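You operate a simulated robot arm through the tools that you are given. There is no shell and no other tool. Be economical: measure what you need, move in short steps, check, and stop when the job is done.

The job below is to be done with a simulated robot arm. You get a single attempt, and the scene is never put back.

JOB
Pack the colour game up.
Fine: pointer back to pink, both loose pieces into the box, then the lid down over it.
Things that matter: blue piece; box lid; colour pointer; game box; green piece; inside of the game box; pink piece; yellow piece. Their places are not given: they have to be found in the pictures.

It is judged by the outcome, as a careful person would: the job done as asked, and still so three seconds after it is handed in. It fails if anything else is knocked over, pushed out of place, dropped, spilled or broken. A push-on lid holds only when it is set on centred and level and pressed home; a screw cap is set on level and turned clockwise until tight.

ROBOT AND FRAMES
A 7-joint arm with a two-finger parallel gripper, fixed in place. Base frame: the origin is at the foot of the arm, x ahead of it, y to its left, z up; the work surface is at about z = 0. Readings come in mm, rad, newtons and seconds.
With the tool pointing down near the work surface it reaches from about 220 to 580 mm from the base axis. Its first joint turns from -1.152 to 1.152 rad. Payload 2.5 kg.
Tool frame: the origin (TCP) lies between the finger pads and is the grasp point; the fingertips stand 23 mm ahead of it; z points along the fingers, y is the line along which they close. Largest opening 94 mm; finger width 38, thickness 10; the body of the gripper, 54 by 96 mm, starts 39 mm behind the TCP.
Orientation is that of the tool frame in the base frame, as [roll, pitch, yaw] about the fixed x, y, z axes, in that order (R = Rz(yaw) Ry(pitch) Rx(roll)). With the fingers straight down and closing along the base's y, the tool's x points along the base's -x, its y along +y and its z along -z.

CONTROLS
- The arm moves only by the tool servo_tool. Its argument "commands" is a list of rows, each a list of 3 entries, a list of its own where there are three numbers: the finger opening in mm, from 0 to 94, then the shift along the tool's x, y, z in mm, then the turn, a rotation vector about the tool's x, y, z in rad. In form: [[grip, [dx, dy, dz], [wx, wy, wz]], ...]. A call has 1 to 8 rows; each row shifts and turns the commanded pose from where the row before left it, along the tool's axes as they then stand. A row lasts 0.2 s, in which the tool goes at most 50 mm and 0.15 rad; a call with a longer step from one row to the next is refused whole, and so is a gripper value outside its range. A pose out of reach is approached as far as the arm can. The call stops where the force on the tool passes 40 N (or 10 N more than at its start, if that is more) or the arm is blocked; 0.2 s more then pass. Each finger travels about 108 mm/s and halts on what it meets, pressing with about 36 N; the grip force reading is that of the motor and also rises with nothing between the fingers. The clock runs only during rows and for 0.2 s after the last one: add rows that do not move to give the fingers time. It gives the time, the measured TCP pose, the force on the tool (base axes), the opening and the grip force at its end, in the units of the frame above (readings bear some noise), with the torque about the TCP (base axes, N m) and any sound that the robot's microphone picked up, and new pictures: "pictures" is both (left out), scene, wrist or none.
- Cameras (640 x 400 px; columns grow to the right, rows downward): "scene" is fixed at [111.3, -407.5, 549.9]; the picture's right is [0.84, -0.54, 0.00], its down [-0.29, -0.45, -0.84] and it looks along [0.45, 0.71, -0.54] (base axes); focal length 361 px, centre (320, 200). "wrist" rides on the gripper at [86, 16, -75] in the tool frame; the picture's right is [-0.18, 0.98, 0.00], its down [-0.58, -0.11, -0.81] and it looks along [-0.79, -0.15, 0.59] (tool axes); focal length 243 px, centre (320, 200).
- measure_at(camera, pixels): there is no depth. For up to 12 entries [column, row, z] of the newest picture of that camera ("zoom" is the newest enlarged one), the place [x, y] in the base frame at which the ray of that pixel passes the height z, good to about 2 mm, but the place of the scene camera against the robot may be out by one fixed shift of up to 12 mm in any direction. The clock stands still meanwhile.
- inspect(camera, box): a new picture of the part [left, top, right, bottom] of that camera's present view, enlarged. The clock stands still meanwhile.
- finish_job(): hands the job in; it is judged then, once.

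Keep the steps short. Do not move on a guess: measure, check each grasp and each placing, and mend mistakes. In all there are 80 turns and 200 pictures (those below and enlarged ones count). Leave the gripper open and the arm clear of the work at the hand-in unless told otherwise, and finish with a single line.

The tools are called after ">>>" by a JSON object that holds its "op" and its "data". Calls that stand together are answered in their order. servo_tool: Moves the arm, as the interface text tells. Its arguments: {"type":"object","properties":{"commands":{"type":"array"},"pictures":{"type":"string","enum":["both","scene","wrist","none"]}},"required":["commands"]} The other tools are called the same way: measure_at (camera, pixels) gives the place at which the rays of pixels pass given heights; inspect (camera, box) takes an enlarged picture of a part of a camera's view; finish_job () hands the job in.

At the start:

```text
time: 0.0
eef_pos: [354.9, -77.3, 298.6]
ee_rot: [3.141, 0.0, -3.141]
force: [-0.7, -0.2, -0.3]
moment: [-0.01, -0.01, -0.02]
grip_width: 93.7
grip_force: 0.1
```

scene: 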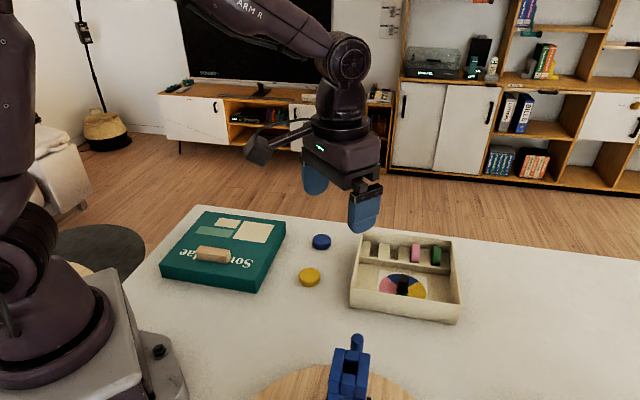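
wrist: 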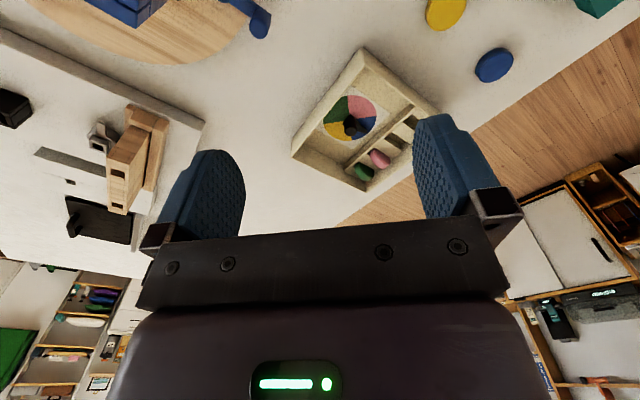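

I see the open box on the right (about 405,278), the lid at left (225,250) with a wooden handle, and loose blue (321,242) and yellow (309,277) discs. I'll look closer.

>>> {"op": "inspect", "data": {"camera": "scene", "box": [335, 220, 475, 330]}}

>>> {"op": "inspect", "data": {"camera": "scene", "box": [150, 195, 350, 320]}}

>>> {"op": "inspect", "data": {"camera": "wrist", "box": [280, 40, 440, 200]}}

```text
3.64 times, centred on (405, 275) of scene
```

zoom: 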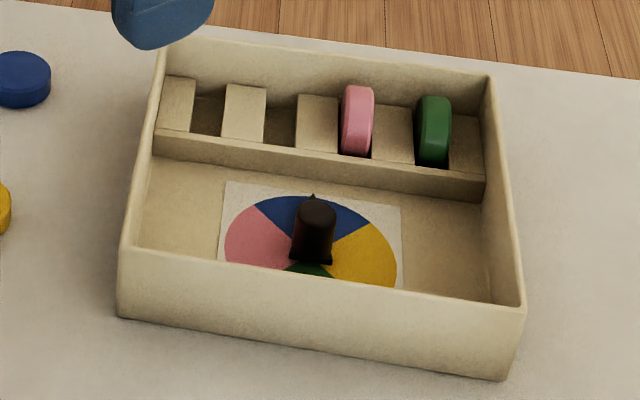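

```text
3.20 times, centred on (250, 258) of scene
```

zoom: 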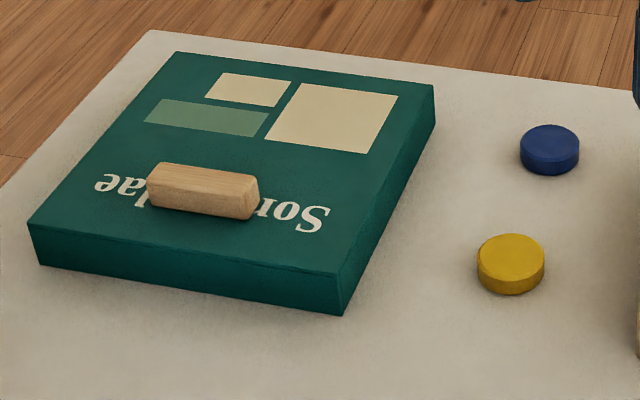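

```text
2.50 times, centred on (360, 120) of wrist
```

zoom: 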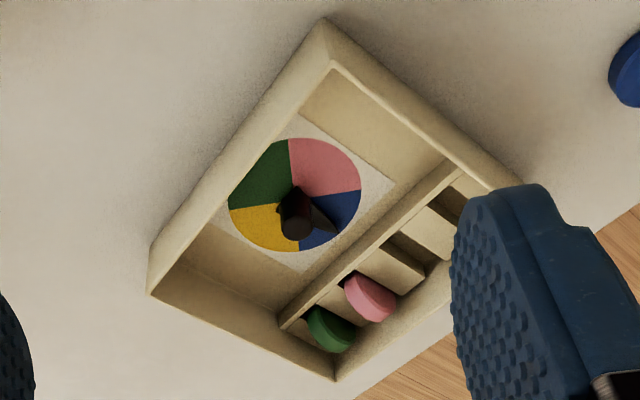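

Pointer points at blue (tip toward zoom 313,197); pink is the sector to its left. Two slots hold pink and green standing. Now measuring box, discs and lid from the two cameras.

>>> {"op": "measure_at", "data": {"camera": "scene", "pixels": [[350, 307, 0], [459, 324, 0], [350, 288, 40], [463, 304, 40], [454, 239, 40], [360, 232, 40], [321, 239, 12], [309, 274, 12], [401, 285, 4], [404, 268, 40]]}}

>>> {"op": "measure_at", "data": {"camera": "wrist", "pixels": [[293, 155, 40], [362, 49, 40], [292, 155, 0], [364, 190, 40], [440, 112, 40], [494, 65, 12], [446, 10, 12], [351, 123, 4], [353, 129, 40]]}}

>>> {"op": "measure_at", "data": {"camera": "scene", "pixels": [[162, 278, 0], [257, 293, 0], [159, 265, 30], [255, 280, 30], [286, 222, 30], [205, 211, 30], [196, 253, 40], [231, 258, 40], [231, 252, 50], [202, 246, 50]]}}

```text
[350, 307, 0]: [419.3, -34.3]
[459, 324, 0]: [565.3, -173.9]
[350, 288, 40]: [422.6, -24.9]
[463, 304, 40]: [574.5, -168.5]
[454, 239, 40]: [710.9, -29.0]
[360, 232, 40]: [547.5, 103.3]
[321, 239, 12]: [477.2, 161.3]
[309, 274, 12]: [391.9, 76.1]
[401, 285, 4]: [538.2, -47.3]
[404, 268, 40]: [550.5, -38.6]
```

```text
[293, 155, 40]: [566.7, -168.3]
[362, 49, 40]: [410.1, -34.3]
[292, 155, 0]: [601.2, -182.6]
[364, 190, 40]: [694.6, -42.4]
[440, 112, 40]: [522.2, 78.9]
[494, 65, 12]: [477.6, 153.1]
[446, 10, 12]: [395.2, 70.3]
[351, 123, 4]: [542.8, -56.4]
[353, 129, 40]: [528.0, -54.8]
```

```text
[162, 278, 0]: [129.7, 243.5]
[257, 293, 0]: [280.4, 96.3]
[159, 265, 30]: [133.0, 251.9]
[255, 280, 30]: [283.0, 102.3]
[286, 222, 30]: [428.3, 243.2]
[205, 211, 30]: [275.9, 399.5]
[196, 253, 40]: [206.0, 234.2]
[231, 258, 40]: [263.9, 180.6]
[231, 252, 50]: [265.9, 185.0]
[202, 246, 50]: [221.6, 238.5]
```

Wrist and scene agree apart from a ~7 mm shift in y; I trust the wrist. Pointer centre about (543,-56). I move above it to about z=130 for a closer look.

>>> {"op": "servo_tool", "data": {"commands": [[94, [-30, 3.5, 28], [0, 0, 0]], [94, [-30, 3.5, 28], [0, 0, 0]], [94, [-30, 3.5, 28], [0, 0, 0]], [94, [-30, 3.5, 28], [0, 0, 0]], [94, [-30, 3.5, 28], [0, 0, 0]], [94, [-30, 3.5, 28], [0, 0, 0]]], "pictures": "both"}}

>>> {"op": "inspect", "data": {"camera": "wrist", "box": [200, 0, 440, 150]}}

```text
time: 1.4
eef_pos: [534.8, -54.6, 129.7]
ee_rot: [3.141, -0.001, 3.141]
force: [-0.5, 0.2, 0.3]
moment: [0.02, -0.01, 0.02]
grip_width: 93.5
grip_force: 0.1
```

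scene: 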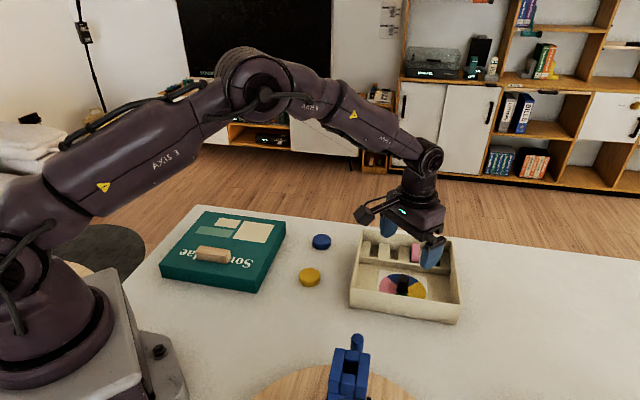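
wrist: 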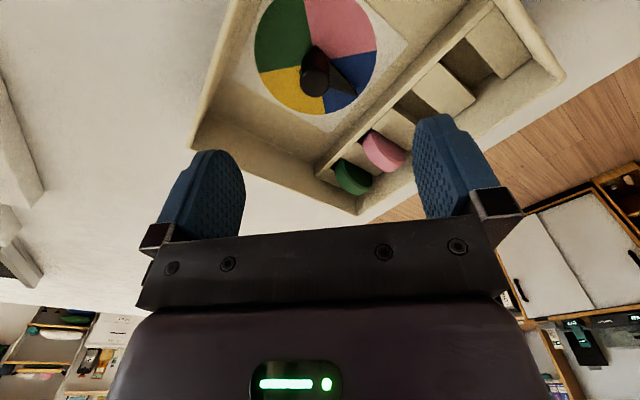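

```text
2.67 times, centred on (320, 75) of wrist
```

zoom: 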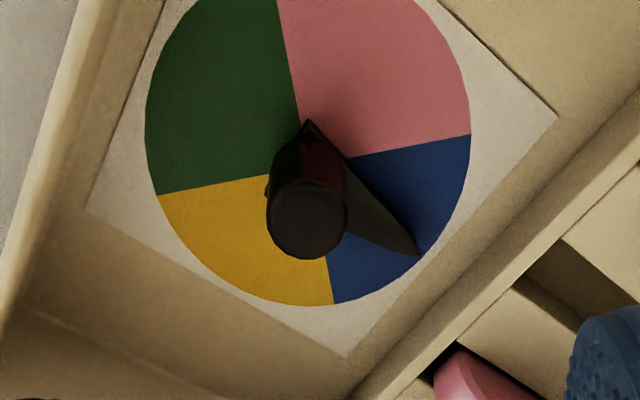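

Tip is in blue at zoom (420,255); dial centre about (309,166); knob top (309,222). I measure those, the sectors, and box corners.

>>> {"op": "measure_at", "data": {"camera": "zoom", "pixels": [[309, 166, 6], [309, 166, 0], [309, 222, 30], [309, 222, 35], [309, 222, 40], [268, 222, 35], [350, 222, 35], [420, 255, 6], [277, 0, 4], [470, 135, 4], [333, 303, 4], [158, 195, 4]]}}

>>> {"op": "measure_at", "data": {"camera": "wrist", "pixels": [[193, 150, 40], [191, 152, 0], [357, 213, 40], [357, 215, 0], [564, 78, 40], [563, 85, 0], [193, 150, 50], [357, 213, 50], [564, 78, 50]]}}

```text
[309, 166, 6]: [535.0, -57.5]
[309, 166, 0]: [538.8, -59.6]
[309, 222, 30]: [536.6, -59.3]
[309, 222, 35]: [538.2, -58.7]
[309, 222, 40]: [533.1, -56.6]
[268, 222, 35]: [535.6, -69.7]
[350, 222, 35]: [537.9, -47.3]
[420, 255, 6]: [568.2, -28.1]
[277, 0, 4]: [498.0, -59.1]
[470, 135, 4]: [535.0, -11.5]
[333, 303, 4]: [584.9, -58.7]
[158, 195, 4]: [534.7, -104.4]
```

```text
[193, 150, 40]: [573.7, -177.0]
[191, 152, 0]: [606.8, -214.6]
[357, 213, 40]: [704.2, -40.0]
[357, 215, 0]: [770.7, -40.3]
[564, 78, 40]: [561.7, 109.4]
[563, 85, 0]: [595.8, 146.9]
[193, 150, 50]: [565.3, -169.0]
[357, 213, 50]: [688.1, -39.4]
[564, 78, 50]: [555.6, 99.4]
```

Dial centre is (537,-58) and the sectors line up with base axes: blue (+,+), pink (−,+). Pointer must turn 90° counter-clockwise seen from above. Knob Ø≈22, top ≈36. I centre over it and pre-turn 45° clockwise, going down to z≈85.

>>> {"op": "servo_tool", "data": {"commands": [[60, [-2.2, -3.4, 0], [0, 0, 0]], [60, [0, 0, 7.5], [0, 0, 0.1309]], [60, [0, 0, 7.5], [0, 0, 0.1309]], [60, [0, 0, 7.5], [0, 0, 0.1309]], [60, [0, 0, 7.5], [0, 0, 0.1309]], [60, [0, 0, 7.5], [0, 0, 0.1309]], [60, [0, 0, 7.5], [0, 0, 0.1309]], [60, [0, 0, 0], [0, 0, 0]]]}}

```text
time: 3.2
eef_pos: [535.6, -60.8, 84.7]
ee_rot: [3.141, -0.001, 2.354]
force: [-0.7, 0.1, -0.4]
moment: [0.0, 0.0, -0.03]
grip_width: 59.9
grip_force: 0.0
```

scene: 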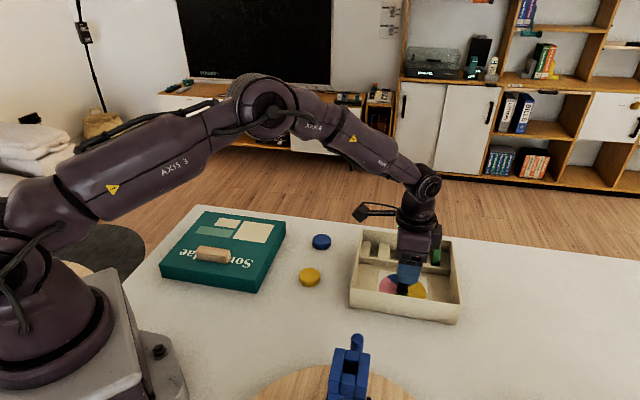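
wrist: 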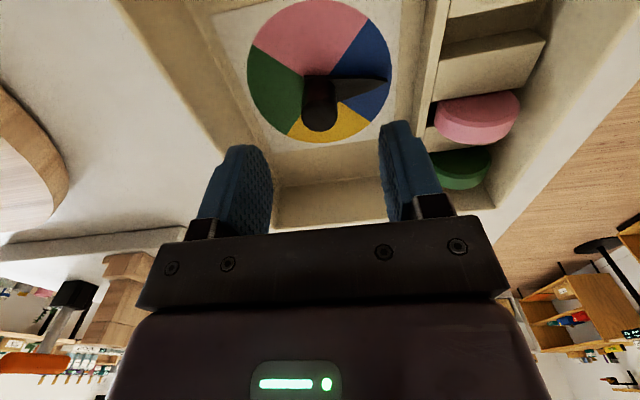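

Measuring the knob top again from this closer view (about 320,113).

>>> {"op": "inspect", "data": {"camera": "wrist", "box": [240, 30, 400, 150]}}

>>> {"op": "measure_at", "data": {"camera": "wrist", "pixels": [[320, 76, 4], [320, 116, 36], [303, 116, 36], [338, 116, 36], [387, 82, 8]]}}

```text
3.33 times, centred on (320, 90) of wrist
```

zoom: 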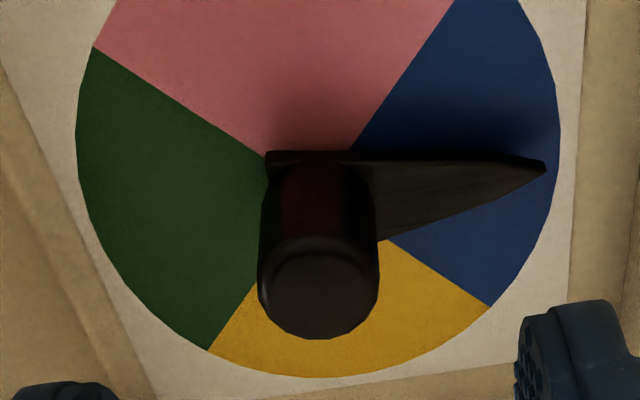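

```text
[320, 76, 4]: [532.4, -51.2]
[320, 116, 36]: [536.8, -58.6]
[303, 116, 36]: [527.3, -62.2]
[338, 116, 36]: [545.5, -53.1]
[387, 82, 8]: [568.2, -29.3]
```

Knob centre (536.8,-58.6); TCP is 2.4 mm short along tool y. Correct, descend to z≈41 (tips at 18, above the arrow) and close.

>>> {"op": "servo_tool", "data": {"commands": [[60, [0.7, 2.4, 12], [0, 0, 0]], [60, [0, 0, 16], [0, 0, 0]], [60, [0, 0, 16], [0, 0, 0]], [60, [0, 0, 0], [0, 0, 0]], [15, [0, 0, 0], [0, 0, 0]], [15, [0, 0, 0], [0, 0, 0]], [15, [0, 0, 0], [0, 0, 0]]]}}

```text
time: 4.8
eef_pos: [539.4, -55.8, 42.5]
ee_rot: [-3.142, 0.0, 2.355]
force: [0.1, -1.5, 0.8]
moment: [-0.16, -0.07, -0.14]
grip_width: 20.9
grip_force: 35.8
```

scene: 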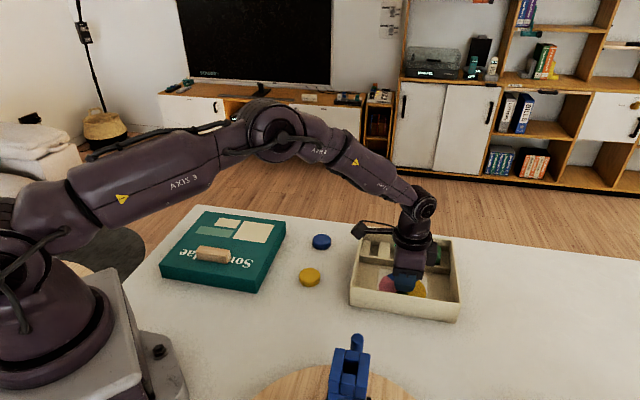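
wrist: 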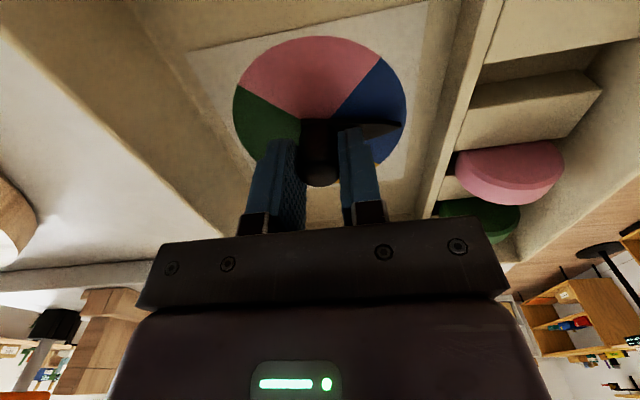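

Knob is held (20.9 mm). Turning counter-clockwise, first half.

>>> {"op": "servo_tool", "data": {"commands": [[15, [0, 0, 0], [0, 0, -0.131]], [15, [0, 0, 0], [0, 0, -0.131]], [15, [0, 0, 0], [0, 0, -0.131]], [15, [0, 0, 0], [0, 0, -0.131]], [15, [0, 0, 0], [0, 0, -0.131]], [15, [0, 0, 0], [0, 0, -0.131]]]}}

```text
time: 6.2
eef_pos: [537.7, -57.2, 42.7]
ee_rot: [-3.141, 0.0, -3.14]
force: [0.7, 0.8, 0.0]
moment: [-0.04, 0.11, -0.13]
grip_width: 20.9
grip_force: 35.5
```

scene: 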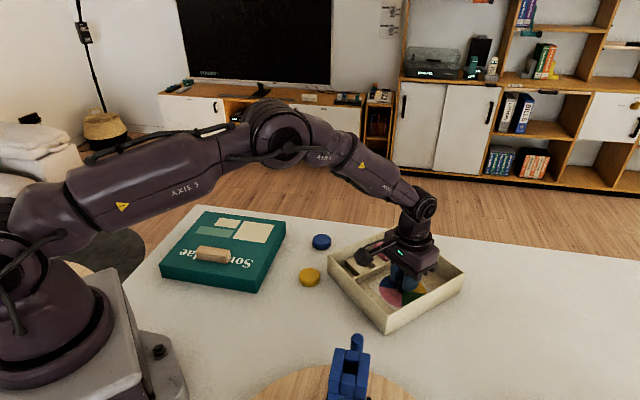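
wrist: 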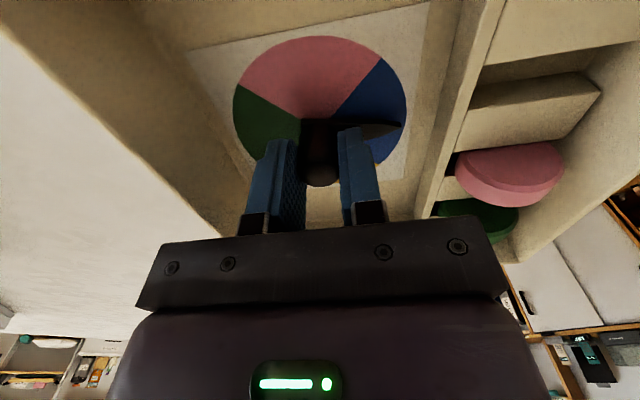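

The whole box turned with the pointer: its pivot is stiffer than the box's friction on the table. I turn back 45° to restore the box, then will press down while turning so the box stays put.

>>> {"op": "servo_tool", "data": {"commands": [[15, [0, 0, 0], [0, 0, 0.131]], [15, [0, 0, 0], [0, 0, 0.131]], [15, [0, 0, 0], [0, 0, 0.131]], [15, [0, 0, 0], [0, 0, 0.131]], [15, [0, 0, 0], [0, 0, 0.131]], [15, [0, 0, 0], [0, 0, 0.131]], [15, [0, 0, 0], [0, 0, 0]]]}}

```text
time: 7.8
eef_pos: [539.0, -59.0, 42.0]
ee_rot: [-3.141, 0.004, 2.353]
force: [-2.0, -6.8, 9.8]
moment: [0.03, 0.12, 0.02]
grip_width: 20.7
grip_force: 36.4
```

scene: 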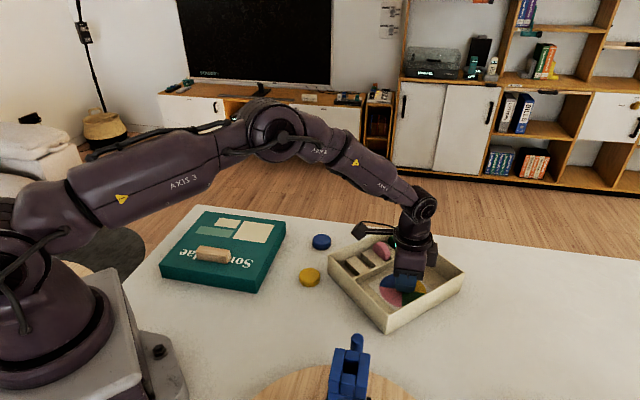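
wrist: 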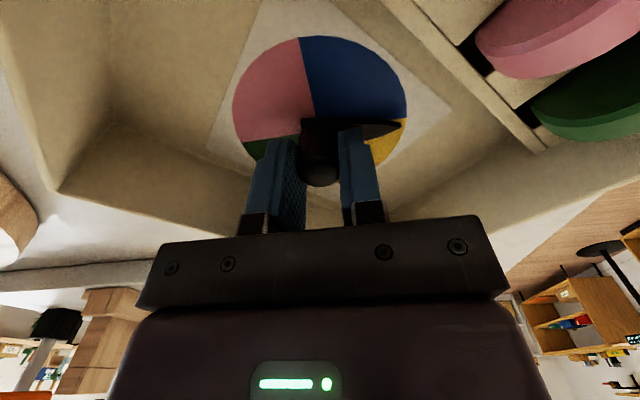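

Now, with ~10 N of down force, the box stayed and the pointer turned. So pressing works. I add a little down force and turn counter-clockwise, checking after a few rows.

>>> {"op": "servo_tool", "data": {"commands": [[15, [0, 0, 1], [0, 0, 0]], [15, [0, 0, 0], [0, 0, -0.08]], [15, [0, 0, 0], [0, 0, -0.08]], [15, [0, 0, 0], [0, 0, -0.08]], [15, [0, 0, 0], [0, 0, -0.08]]]}}

```text
time: 9.0
eef_pos: [538.9, -57.5, 41.8]
ee_rot: [3.141, 0.002, 2.677]
force: [-4.9, -7.3, 24.7]
moment: [-0.18, -0.04, 0.0]
grip_width: 21.1
grip_force: 36.1
```

scene: 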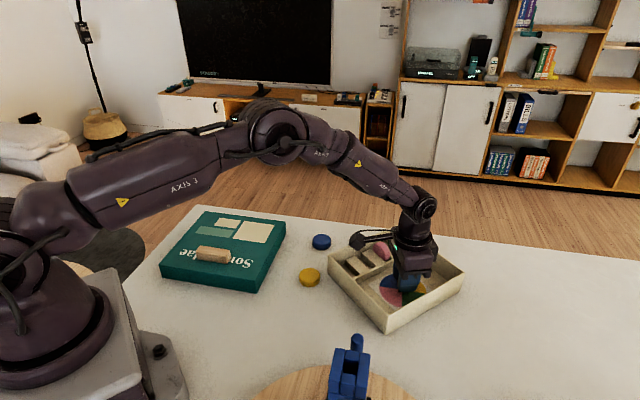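
wrist: 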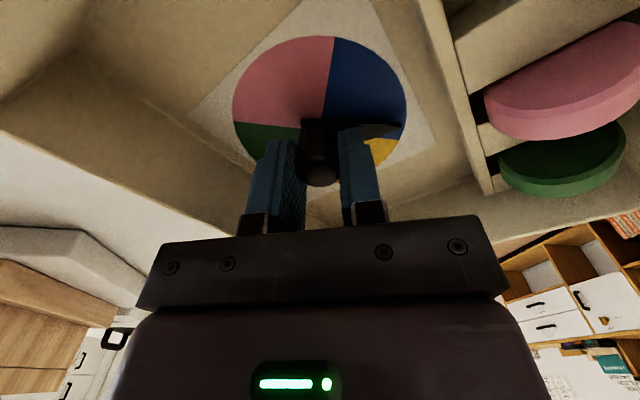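

Works: box stays and the pointer moves. Continue turning with pressure.

>>> {"op": "servo_tool", "data": {"commands": [[15, [0, 0, 0], [0, 0, -0.1]], [15, [0, 0, 0], [0, 0, -0.1]], [15, [0, 0, 0], [0, 0, -0.1]], [15, [0, 0, 0], [0, 0, -0.1]], [15, [0, 0, 0], [0, 0, -0.1]], [15, [0, 0, 0], [0, 0, -0.1]], [15, [0, 0, 0], [0, 0, -0.1]], [15, [0, 0, 0], [0, 0, -0.1]]]}}

```text
time: 10.8
eef_pos: [537.9, -57.8, 39.1]
ee_rot: [3.141, 0.0, -2.804]
force: [0.9, -1.1, 16.3]
moment: [-0.1, 0.03, -0.25]
grip_width: 20.9
grip_force: 35.5
```

scene: 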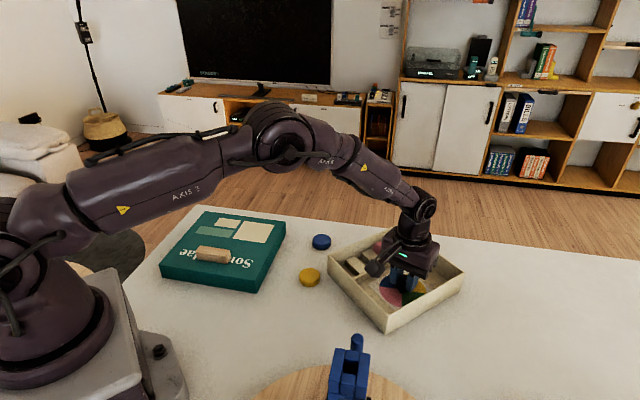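
wrist: 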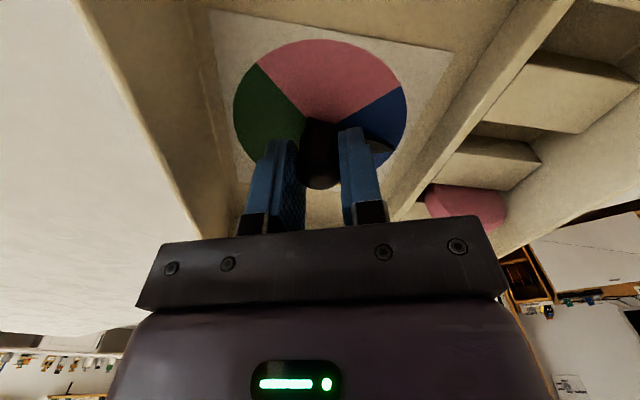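

Fingers slid down the knob ~3 mm; I check how the arrow stands relative to the fingers.

>>> {"op": "inspect", "data": {"camera": "wrist", "box": [220, 20, 460, 220]}}

>>> {"op": "inspect", "data": {"camera": "scene", "box": [320, 215, 480, 335]}}

```text
2.00 times, centred on (340, 120) of wrist
```

zoom: 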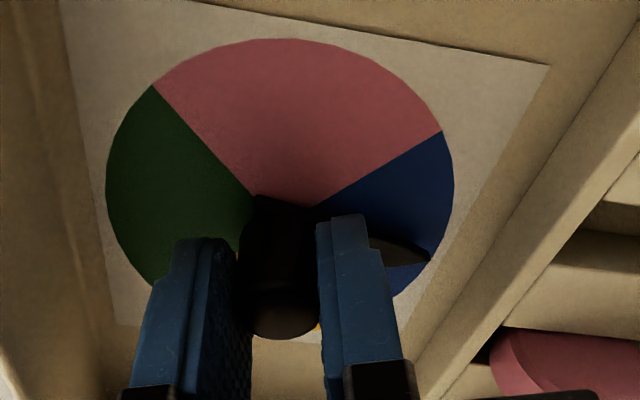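

```text
3.33 times, centred on (400, 275) of scene
```

zoom: 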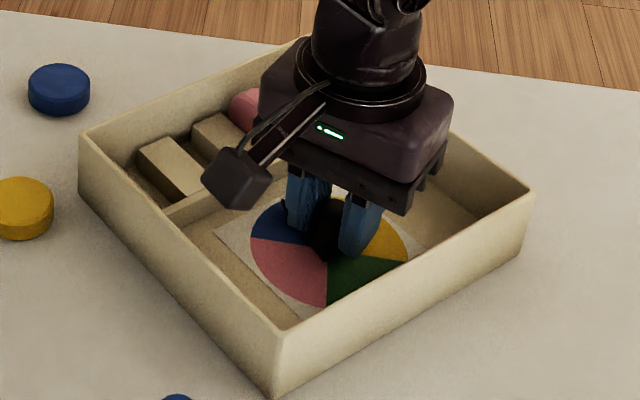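

The arrow slipped some in the grip and is now about mid-blue. I'll regrip: open, rise, turn the gripper back clockwise ~64°.

>>> {"op": "servo_tool", "data": {"commands": [[60, [0, 0, 0], [0, 0, 0]], [60, [0, 0, -20], [0, 0, 0]], [60, [0, 0, -25], [0, 0, 0]], [60, [0, 0, 0], [0, 0, 0.14]], [60, [0, 0, 0], [0, 0, 0.14]], [60, [0, 0, 0], [0, 0, 0.14]], [60, [0, 0, 0], [0, 0, 0.14]], [60, [0, 0, 0], [0, 0, 0.14]]], "pictures": "none"}}

>>> {"op": "servo_tool", "data": {"commands": [[60, [0, 0, 0], [0, 0, 0.14]], [60, [0, 0, 0], [0, 0, 0.14]], [60, [0, 0, 0], [0, 0, 0.14]], [60, [0, 0, 0], [0, 0, 0]]]}}

>>> {"op": "inspect", "data": {"camera": "wrist", "box": [220, 0, 460, 150]}}

```text
time: 12.6
eef_pos: [537.5, -57.1, 86.1]
ee_rot: [3.141, 0.001, 2.775]
force: [0.0, -0.3, 0.8]
moment: [0.04, 0.01, -0.01]
grip_width: 60.2
grip_force: 0.0
```

```text
time: 13.6
eef_pos: [537.9, -57.5, 85.2]
ee_rot: [3.141, 0.001, 2.354]
force: [0.0, -0.1, -0.4]
moment: [-0.02, 0.0, 0.04]
grip_width: 60.0
grip_force: 0.0
```

scene: 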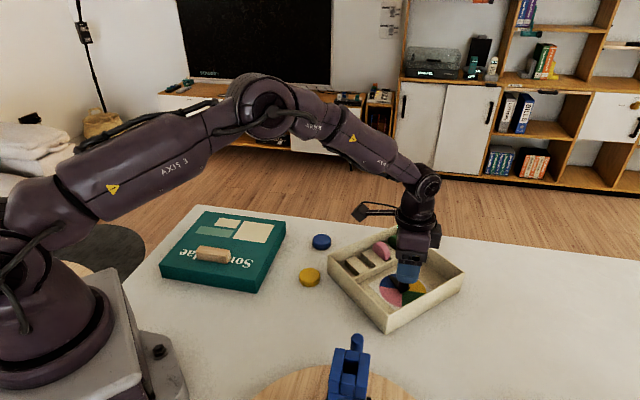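
wrist: 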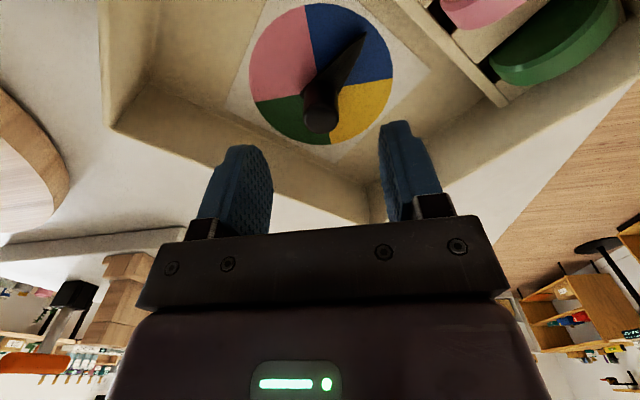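

```text
2.67 times, centred on (340, 75) of wrist
```

zoom: 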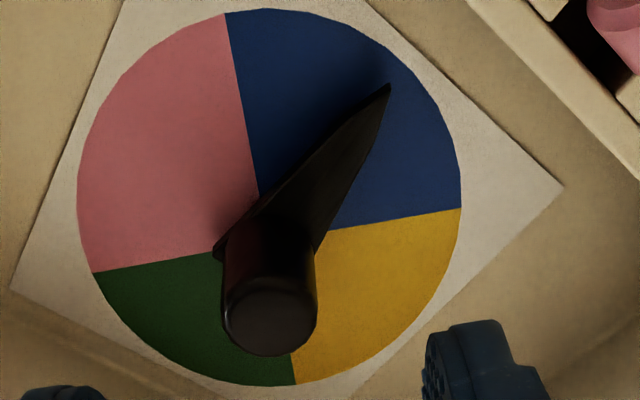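

Arrow is mid-blue, box at +45°. Measure the knob and tip for centring.

>>> {"op": "measure_at", "data": {"camera": "zoom", "pixels": [[270, 316, 36], [221, 316, 36], [318, 316, 36], [389, 86, 8], [225, 14, 4], [460, 209, 4], [296, 385, 4], [94, 272, 4]]}}

```text
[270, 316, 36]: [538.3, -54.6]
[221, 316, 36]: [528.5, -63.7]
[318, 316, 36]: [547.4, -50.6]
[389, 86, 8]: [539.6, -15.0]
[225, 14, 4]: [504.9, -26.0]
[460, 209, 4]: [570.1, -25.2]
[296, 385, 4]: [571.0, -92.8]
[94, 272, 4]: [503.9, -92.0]
```

Centre is good. Descend to z≈40 and grip.

>>> {"op": "servo_tool", "data": {"commands": [[60, [0, 0, 15], [0, 0, 0]], [60, [0, 0, 15], [0, 0, 0]], [60, [0, 0, 15], [0, 0, 0]], [60, [0, 0, 0], [0, 0, 0]], [15, [0, 0, 0], [0, 0, 0]], [15, [0, 0, 0], [0, 0, 0]], [15, [0, 0, 0], [0, 0, 0]], [15, [0, 0, 1], [0, 0, 0]]], "pictures": "none"}}

```text
time: 15.4
eef_pos: [538.0, -57.6, 40.6]
ee_rot: [-3.141, -0.001, 2.356]
force: [-6.2, -1.1, 9.7]
moment: [0.43, 0.35, -0.01]
grip_width: 21.2
grip_force: 36.2
```

10 N down already. Turn counter-clockwise in steps.

>>> {"op": "servo_tool", "data": {"commands": [[15, [0, 0, 0.4], [0, 0, -0.1]], [15, [0, 0, 0], [0, 0, -0.1]], [15, [0, 0, 0], [0, 0, -0.1]], [15, [0, 0, 0], [0, 0, -0.1]], [15, [0, 0, 0], [0, 0, -0.1]], [15, [0, 0, 0], [0, 0, -0.1]], [15, [0, 0, 0], [0, 0, -0.1]], [15, [0, 0, 0], [0, 0, -0.1]]]}}

```text
time: 17.2
eef_pos: [539.4, -58.8, 37.4]
ee_rot: [3.141, -0.002, -3.125]
force: [-1.2, -0.4, 4.3]
moment: [-0.01, -0.11, -0.36]
grip_width: 21.2
grip_force: 35.6
```

scene: 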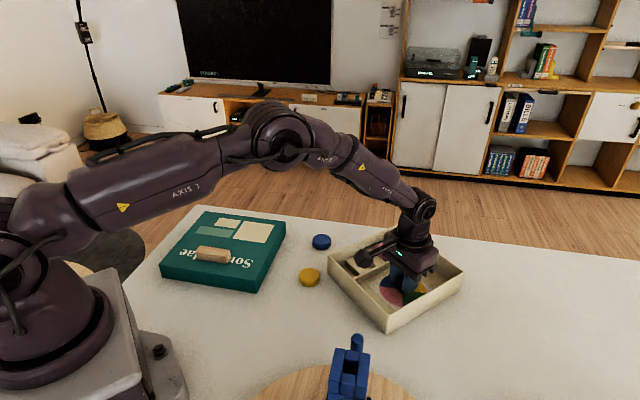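
wrist: 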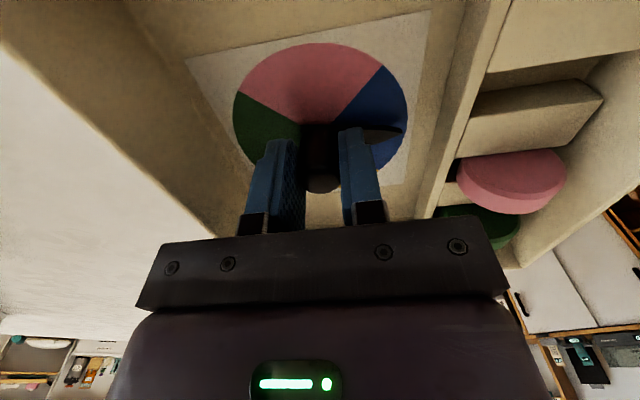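

The pointer did not move this time; the knob slipped in the fingers (arrow still under the +y finger). I need positive engagement: straddle the knob with fingers closing across the arrow and tips low, so they bear on the arrow's sides. Open, rise, and turn the gripper clockwise 90° to be perpendicular to the arrow.

>>> {"op": "servo_tool", "data": {"commands": [[60, [0, 0, 0], [0, 0, 0]], [60, [0, 0, -18], [0, 0, 0]], [60, [0, 0, -20], [0, 0, 0.1]], [60, [0, 0, 0], [0, 0, 0.147]], [60, [0, 0, 0], [0, 0, 0.147]], [60, [0, 0, 0], [0, 0, 0.147]], [60, [0, 0, 0], [0, 0, 0.147]], [60, [0, 0, 0], [0, 0, 0.147]]], "pictures": "none"}}

>>> {"op": "servo_tool", "data": {"commands": [[60, [0, 0, 0], [0, 0, 0.147]], [60, [0, 0, 0], [0, 0, 0.147]], [60, [0, 0, 0], [0, 0, 0.147]], [60, [0, 0, 0], [0, 0, 0.147]], [60, [0, 0, 0], [0, 0, 0.147]], [60, [0, 0, 0], [0, 0, 0]]]}}

>>> {"op": "inspect", "data": {"camera": "wrist", "box": [220, 0, 460, 150]}}

```text
time: 19.0
eef_pos: [538.4, -57.1, 75.9]
ee_rot: [-3.141, 0.0, 2.319]
force: [-0.2, -0.1, -1.0]
moment: [0.01, 0.0, -0.01]
grip_width: 59.9
grip_force: 0.0
```

```text
time: 20.4
eef_pos: [538.2, -57.6, 76.4]
ee_rot: [-3.142, 0.0, 1.584]
force: [0.0, 1.0, -0.3]
moment: [0.02, 0.02, 0.02]
grip_width: 60.1
grip_force: 0.1
```

scene: 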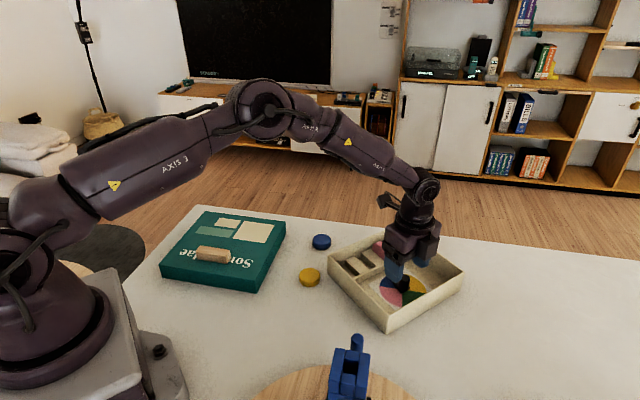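
wrist: 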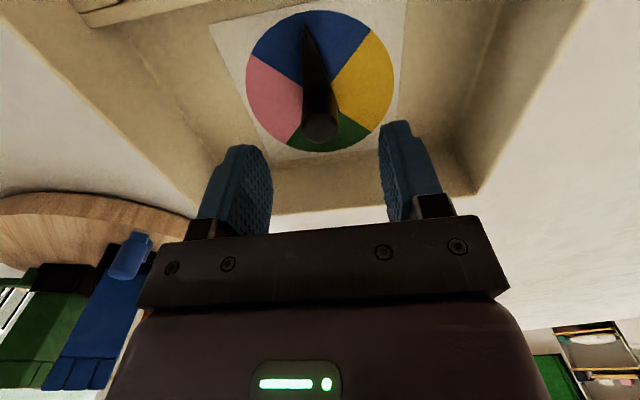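

```text
2.67 times, centred on (340, 75) of wrist
```

zoom: 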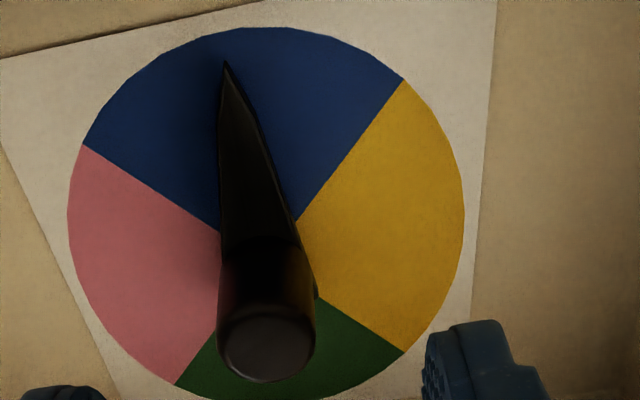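

Reachable. The arrow is now well aligned between the fingers. Measuring tip and knob.

>>> {"op": "measure_at", "data": {"camera": "zoom", "pixels": [[226, 64, 8], [266, 344, 36], [218, 340, 36], [314, 340, 36], [404, 78, 4], [178, 384, 4], [404, 352, 4], [82, 145, 4]]}}

```text
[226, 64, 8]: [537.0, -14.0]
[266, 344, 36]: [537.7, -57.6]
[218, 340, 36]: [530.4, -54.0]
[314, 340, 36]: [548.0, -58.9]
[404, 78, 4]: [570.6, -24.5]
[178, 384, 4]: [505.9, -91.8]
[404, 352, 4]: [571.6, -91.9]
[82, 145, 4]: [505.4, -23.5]
```

Arrow points at 90° exactly, TCP centred. Descend to z≈31 (tips ≈8) and grip.

>>> {"op": "servo_tool", "data": {"commands": [[60, [0, 0, 15], [0, 0, 0]], [60, [0, 0, 15], [0, 0, 0]], [60, [0, 0, 10], [0, 0, 0]], [60, [0, 0, 5], [0, 0, 0]], [60, [0, 0, 0], [0, 0, 0]], [15, [0, 0, 0], [0, 0, 0]], [15, [0, 0, 0], [0, 0, 0]], [15, [0, 0, 0], [0, 0, 0]]], "pictures": "wrist"}}

```text
time: 22.2
eef_pos: [537.2, -57.0, 31.8]
ee_rot: [-3.141, 0.0, 1.586]
force: [-0.5, -0.3, 0.6]
moment: [0.12, -0.06, 0.03]
grip_width: 23.4
grip_force: 35.7
```

wrist: 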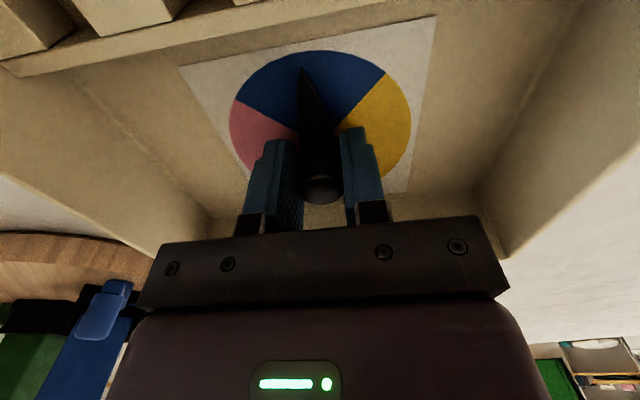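

Grip width 23.4: it bears on the wider arrow base too. Press lightly and turn CCW.

>>> {"op": "servo_tool", "data": {"commands": [[15, [0, 0, 1], [0, 0, 0]], [15, [0, 0, 0], [0, 0, -0.1]], [15, [0, 0, 0], [0, 0, -0.1]], [15, [0, 0, 0], [0, 0, -0.1]], [15, [0, 0, 0], [0, 0, -0.1]]]}}

```text
time: 23.4
eef_pos: [538.5, -58.4, 30.2]
ee_rot: [-3.141, 0.0, 1.988]
force: [-0.2, 0.8, 3.7]
moment: [-0.06, 0.26, -0.46]
grip_width: 23.2
grip_force: 35.6
```

scene: 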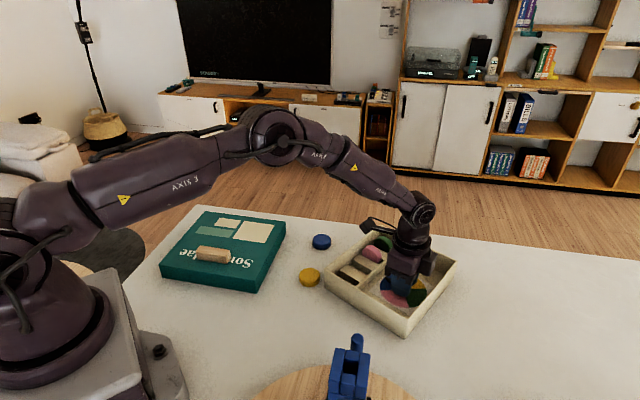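
wrist: 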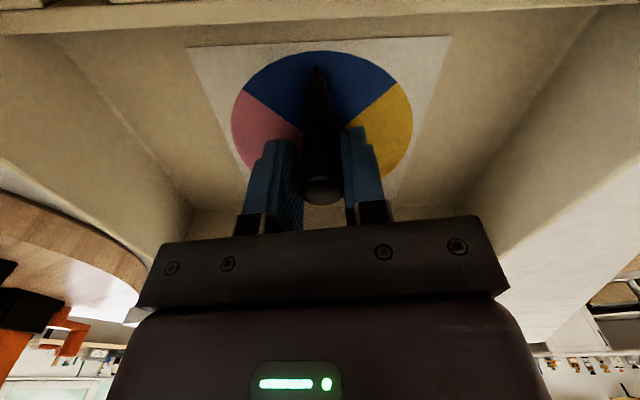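

The box followed this time: not enough down force (4 N). I press more first, and watch the force.

>>> {"op": "servo_tool", "data": {"commands": [[15, [0, 0, 1], [0, 0, 0]], [15, [0, 0, 1], [0, 0, 0]], [15, [0, 0, 0], [0, 0, 0]]], "pictures": "none"}}

```text
time: 24.2
eef_pos: [538.0, -58.0, 29.8]
ee_rot: [3.141, 0.001, 1.987]
force: [-15.2, 3.6, 33.2]
moment: [-0.24, 0.74, -0.25]
grip_width: 23.3
grip_force: 35.7
```

33 N down now. Turn a little and check.

>>> {"op": "servo_tool", "data": {"commands": [[15, [0, 0, -0.2], [0, 0, -0.08]], [15, [0, 0, 0], [0, 0, -0.08]], [15, [0, 0, 0], [0, 0, -0.08]], [15, [0, 0, 0], [0, 0, -0.08]]]}}

```text
time: 25.2
eef_pos: [537.4, -57.7, 29.4]
ee_rot: [3.14, 0.002, 2.31]
force: [-0.3, -0.1, 11.7]
moment: [-0.35, -0.17, -0.81]
grip_width: 24.4
grip_force: 35.4
```

scene: 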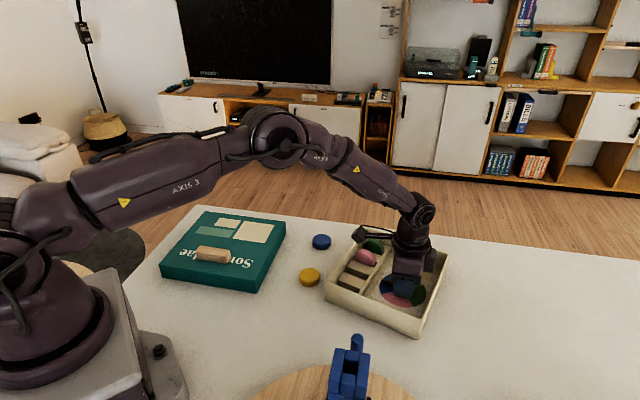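
wrist: 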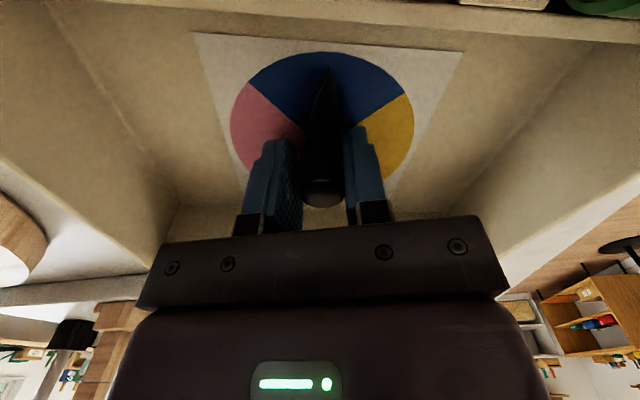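

Key insight: the pointer turned freely clockwise earlier and returned counter-clockwise to mid-blue, but never beyond: there's a stop between blue and pink. So it must go "back" the long way, clockwise through yellow and green to pink (~270°), which turns easily. I release, rise, and wind the gripper counter-clockwise to gain turning range.

>>> {"op": "servo_tool", "data": {"commands": [[60, [0, 0, -1], [0, 0, 0]], [60, [0, 0, -18], [0, 0, 0]], [60, [0, 0, -25], [0, 0, 0]], [60, [0, 0, 0], [0, 0, -0.147]], [60, [0, 0, 0], [0, 0, -0.147]], [60, [0, 0, 0], [0, 0, -0.147]], [60, [0, 0, 0], [0, 0, -0.147]], [60, [0, 0, 0], [0, 0, -0.147]]], "pictures": "none"}}

>>> {"op": "servo_tool", "data": {"commands": [[60, [0, 0, 0], [0, 0, -0.147]], [60, [0, 0, 0], [0, 0, -0.147]], [60, [0, 0, 0], [0, 0, -0.147]], [60, [0, 0, 0], [0, 0, -0.147]], [60, [0, 0, 0], [0, 0, -0.147]], [60, [0, 0, 0], [0, 0, -0.147]], [60, [0, 0, 0], [0, 0, -0.147]], [60, [0, 0, 0], [0, 0, 0]]]}}

>>> {"op": "inspect", "data": {"camera": "wrist", "box": [220, 0, 460, 150]}}

```text
time: 27.0
eef_pos: [537.5, -58.2, 74.6]
ee_rot: [3.141, 0.0, 3.042]
force: [0.2, 0.1, 0.0]
moment: [-0.01, -0.03, 0.02]
grip_width: 60.0
grip_force: 0.0
```

```text
time: 28.8
eef_pos: [538.0, -58.1, 73.4]
ee_rot: [-3.14, 0.0, -2.213]
force: [0.0, 0.7, 0.0]
moment: [-0.01, 0.01, -0.01]
grip_width: 59.9
grip_force: 0.0
```

scene: 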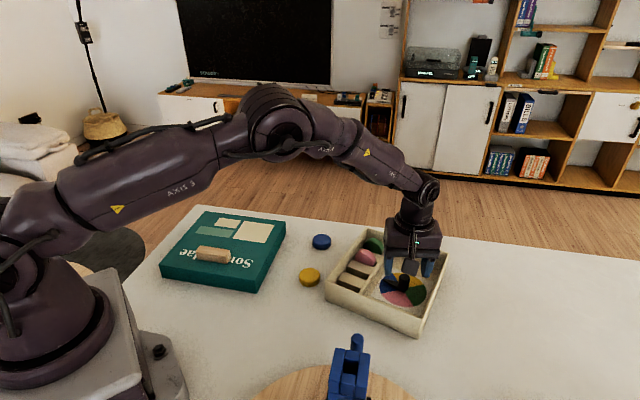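
wrist: 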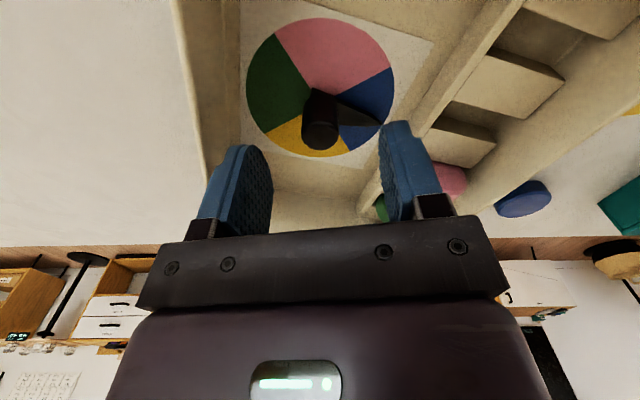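

```text
2.67 times, centred on (340, 75) of wrist
```

zoom: 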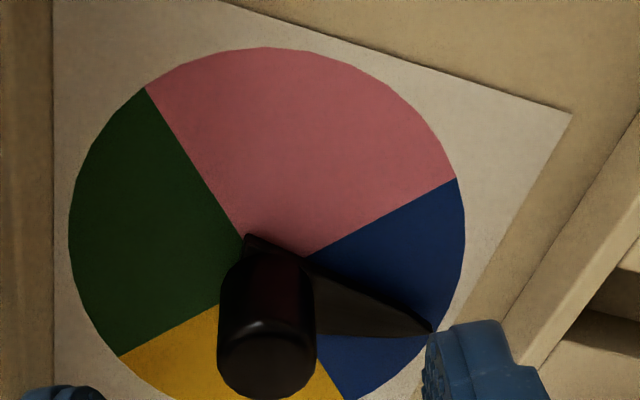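

Range is fine. Grip the knob at z≈39 and turn clockwise 4 rows as a test.

>>> {"op": "servo_tool", "data": {"commands": [[60, [0, 0, 17], [0, 0, 0]], [60, [0, 0, 17], [0, 0, 0]], [60, [0, 0, 0], [0, 0, 0]], [15, [0, 0, 0], [0, 0, 0]], [15, [0, 0, 0], [0, 0, 0]], [15, [0, 0, 0], [0, 0, 0]]], "pictures": "none"}}

>>> {"op": "servo_tool", "data": {"commands": [[15, [0, 0, 0], [0, 0, 0.1]], [15, [0, 0, 0], [0, 0, 0.1]], [15, [0, 0, 0], [0, 0, 0.1]], [15, [0, 0, 0], [0, 0, 0.1]]]}}

```text
time: 30.2
eef_pos: [537.6, -58.1, 39.0]
ee_rot: [-3.14, -0.001, -2.213]
force: [0.3, -0.6, 0.0]
moment: [0.08, -0.23, -0.02]
grip_width: 21.6
grip_force: 36.0
```

```text
time: 31.2
eef_pos: [537.8, -58.4, 38.4]
ee_rot: [3.141, -0.001, -2.615]
force: [0.2, -0.6, 0.6]
moment: [-0.13, -0.1, -0.03]
grip_width: 21.5
grip_force: 36.2
```

scene: 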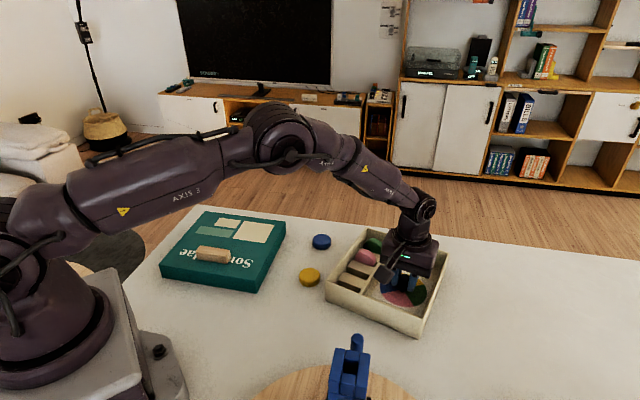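
wrist: 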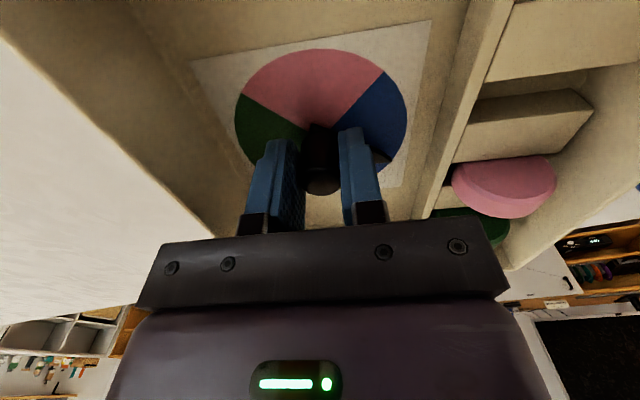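

Confirmed: clockwise it moves freely and the box stays. Continue.

>>> {"op": "servo_tool", "data": {"commands": [[15, [0, 0, 0], [0, 0, 0.13]], [15, [0, 0, 0], [0, 0, 0.13]], [15, [0, 0, 0], [0, 0, 0.13]], [15, [0, 0, 0], [0, 0, 0.13]], [15, [0, 0, 0], [0, 0, 0.13]], [15, [0, 0, 0], [0, 0, 0.13]], [15, [0, 0, 0], [0, 0, 0.13]], [15, [0, 0, 0], [0, 0, 0.13]]], "pictures": "none"}}

>>> {"op": "servo_tool", "data": {"commands": [[15, [0, 0, 0], [0, 0, 0.13]], [15, [0, 0, 0], [0, 0, 0.13]], [15, [0, 0, 0], [0, 0, 0.13]], [15, [0, 0, 0], [0, 0, 0.13]], [15, [0, 0, 0], [0, 0, 0.13]], [15, [0, 0, 0], [0, 0, 0.13]], [15, [0, 0, 0], [0, 0, 0.13]], [15, [0, 0, 0], [0, 0, 0.1]]]}}

```text
time: 33.0
eef_pos: [538.8, -57.5, 39.5]
ee_rot: [-3.141, 0.0, 2.627]
force: [0.4, -1.3, 0.0]
moment: [-0.04, -0.09, 0.01]
grip_width: 21.1
grip_force: 35.9
```

```text
time: 34.8
eef_pos: [537.7, -57.9, 39.3]
ee_rot: [3.141, 0.0, 1.614]
force: [-0.1, 0.2, 0.1]
moment: [-0.19, -0.05, 0.01]
grip_width: 21.3
grip_force: 36.3
```

scene: 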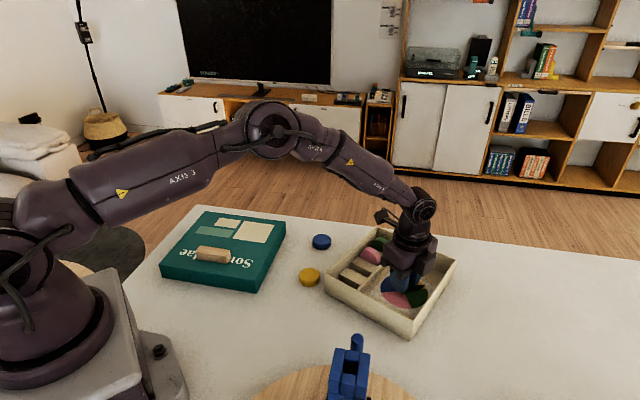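
wrist: 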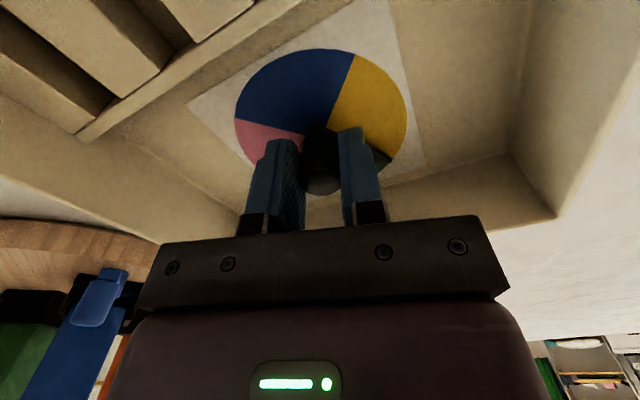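

Pointer is now at yellow/green. Regrip: open, rise, wind back counter-clockwise.

>>> {"op": "servo_tool", "data": {"commands": [[60, [0, 0, 0], [0, 0, 0]], [60, [0, 0, -15], [0, 0, 0]], [60, [0, 0, -20], [0, 0, 0]], [60, [0, 0, 0], [0, 0, -0.147]], [60, [0, 0, 0], [0, 0, -0.147]], [60, [0, 0, 0], [0, 0, -0.147]], [60, [0, 0, 0], [0, 0, -0.147]], [60, [0, 0, 0], [0, 0, -0.147]]], "pictures": "none"}}

>>> {"op": "servo_tool", "data": {"commands": [[60, [0, 0, 0], [0, 0, -0.147]], [60, [0, 0, 0], [0, 0, -0.147]], [60, [0, 0, 0], [0, 0, -0.147]], [60, [0, 0, 0], [0, 0, -0.147]], [60, [0, 0, 0], [0, 0, -0.147]], [60, [0, 0, 0], [0, 0, -0.147]], [60, [0, 0, 0], [0, 0, -0.147]], [60, [0, 0, 0], [0, 0, -0.147]]], "pictures": "none"}}

>>> {"op": "servo_tool", "data": {"commands": [[60, [0, 0, 0], [0, 0, -0.147]], [60, [0, 0, 0], [0, 0, -0.147]], [60, [0, 0, 0], [0, 0, -0.147]], [60, [0, 0, 0], [0, 0, 0]]]}}

>>> {"op": "inspect", "data": {"camera": "wrist", "box": [220, 0, 460, 150]}}

```text
time: 36.6
eef_pos: [538.3, -57.0, 73.9]
ee_rot: [-3.141, 0.0, 2.355]
force: [-0.7, -0.6, 0.4]
moment: [-0.01, 0.01, -0.01]
grip_width: 60.0
grip_force: 0.1
```

```text
time: 38.4
eef_pos: [537.9, -56.7, 73.5]
ee_rot: [3.141, 0.0, -2.75]
force: [-0.3, 1.7, 0.2]
moment: [-0.01, 0.04, 0.0]
grip_width: 60.1
grip_force: 0.0
```

```text
time: 39.4
eef_pos: [537.7, -57.6, 73.9]
ee_rot: [-3.14, -0.001, -2.313]
force: [1.0, 0.1, 0.7]
moment: [0.02, -0.01, -0.03]
grip_width: 60.0
grip_force: 0.0
```

scene: 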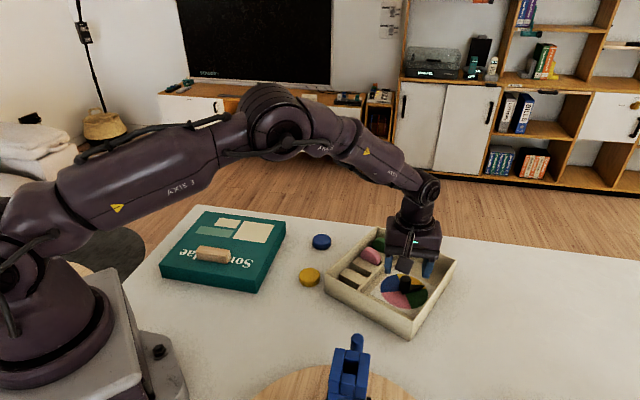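
wrist: 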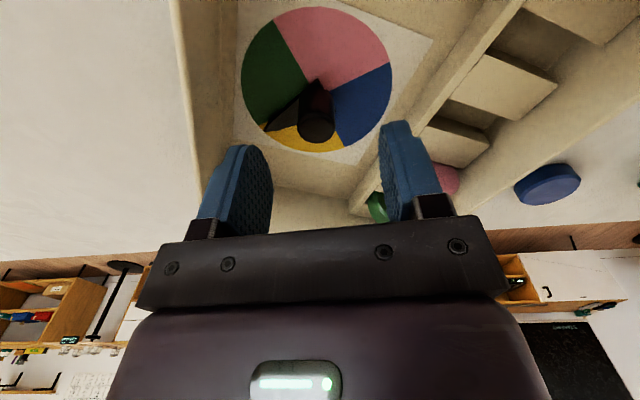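

```text
2.67 times, centred on (340, 75) of wrist
```

zoom: 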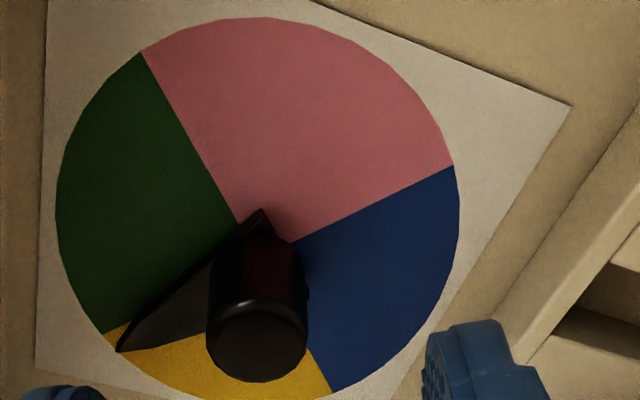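

Pointer is at the yellow/green boundary. I measure tip and sector boundaries for the required angle.

>>> {"op": "measure_at", "data": {"camera": "zoom", "pixels": [[118, 351, 8], [140, 53, 4], [452, 166, 4], [331, 390, 4], [103, 333, 4], [256, 338, 36]]}}

```text
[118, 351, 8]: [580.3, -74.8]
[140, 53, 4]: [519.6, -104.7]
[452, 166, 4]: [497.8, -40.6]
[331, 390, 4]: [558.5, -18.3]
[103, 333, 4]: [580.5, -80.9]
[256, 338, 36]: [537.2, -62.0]
```

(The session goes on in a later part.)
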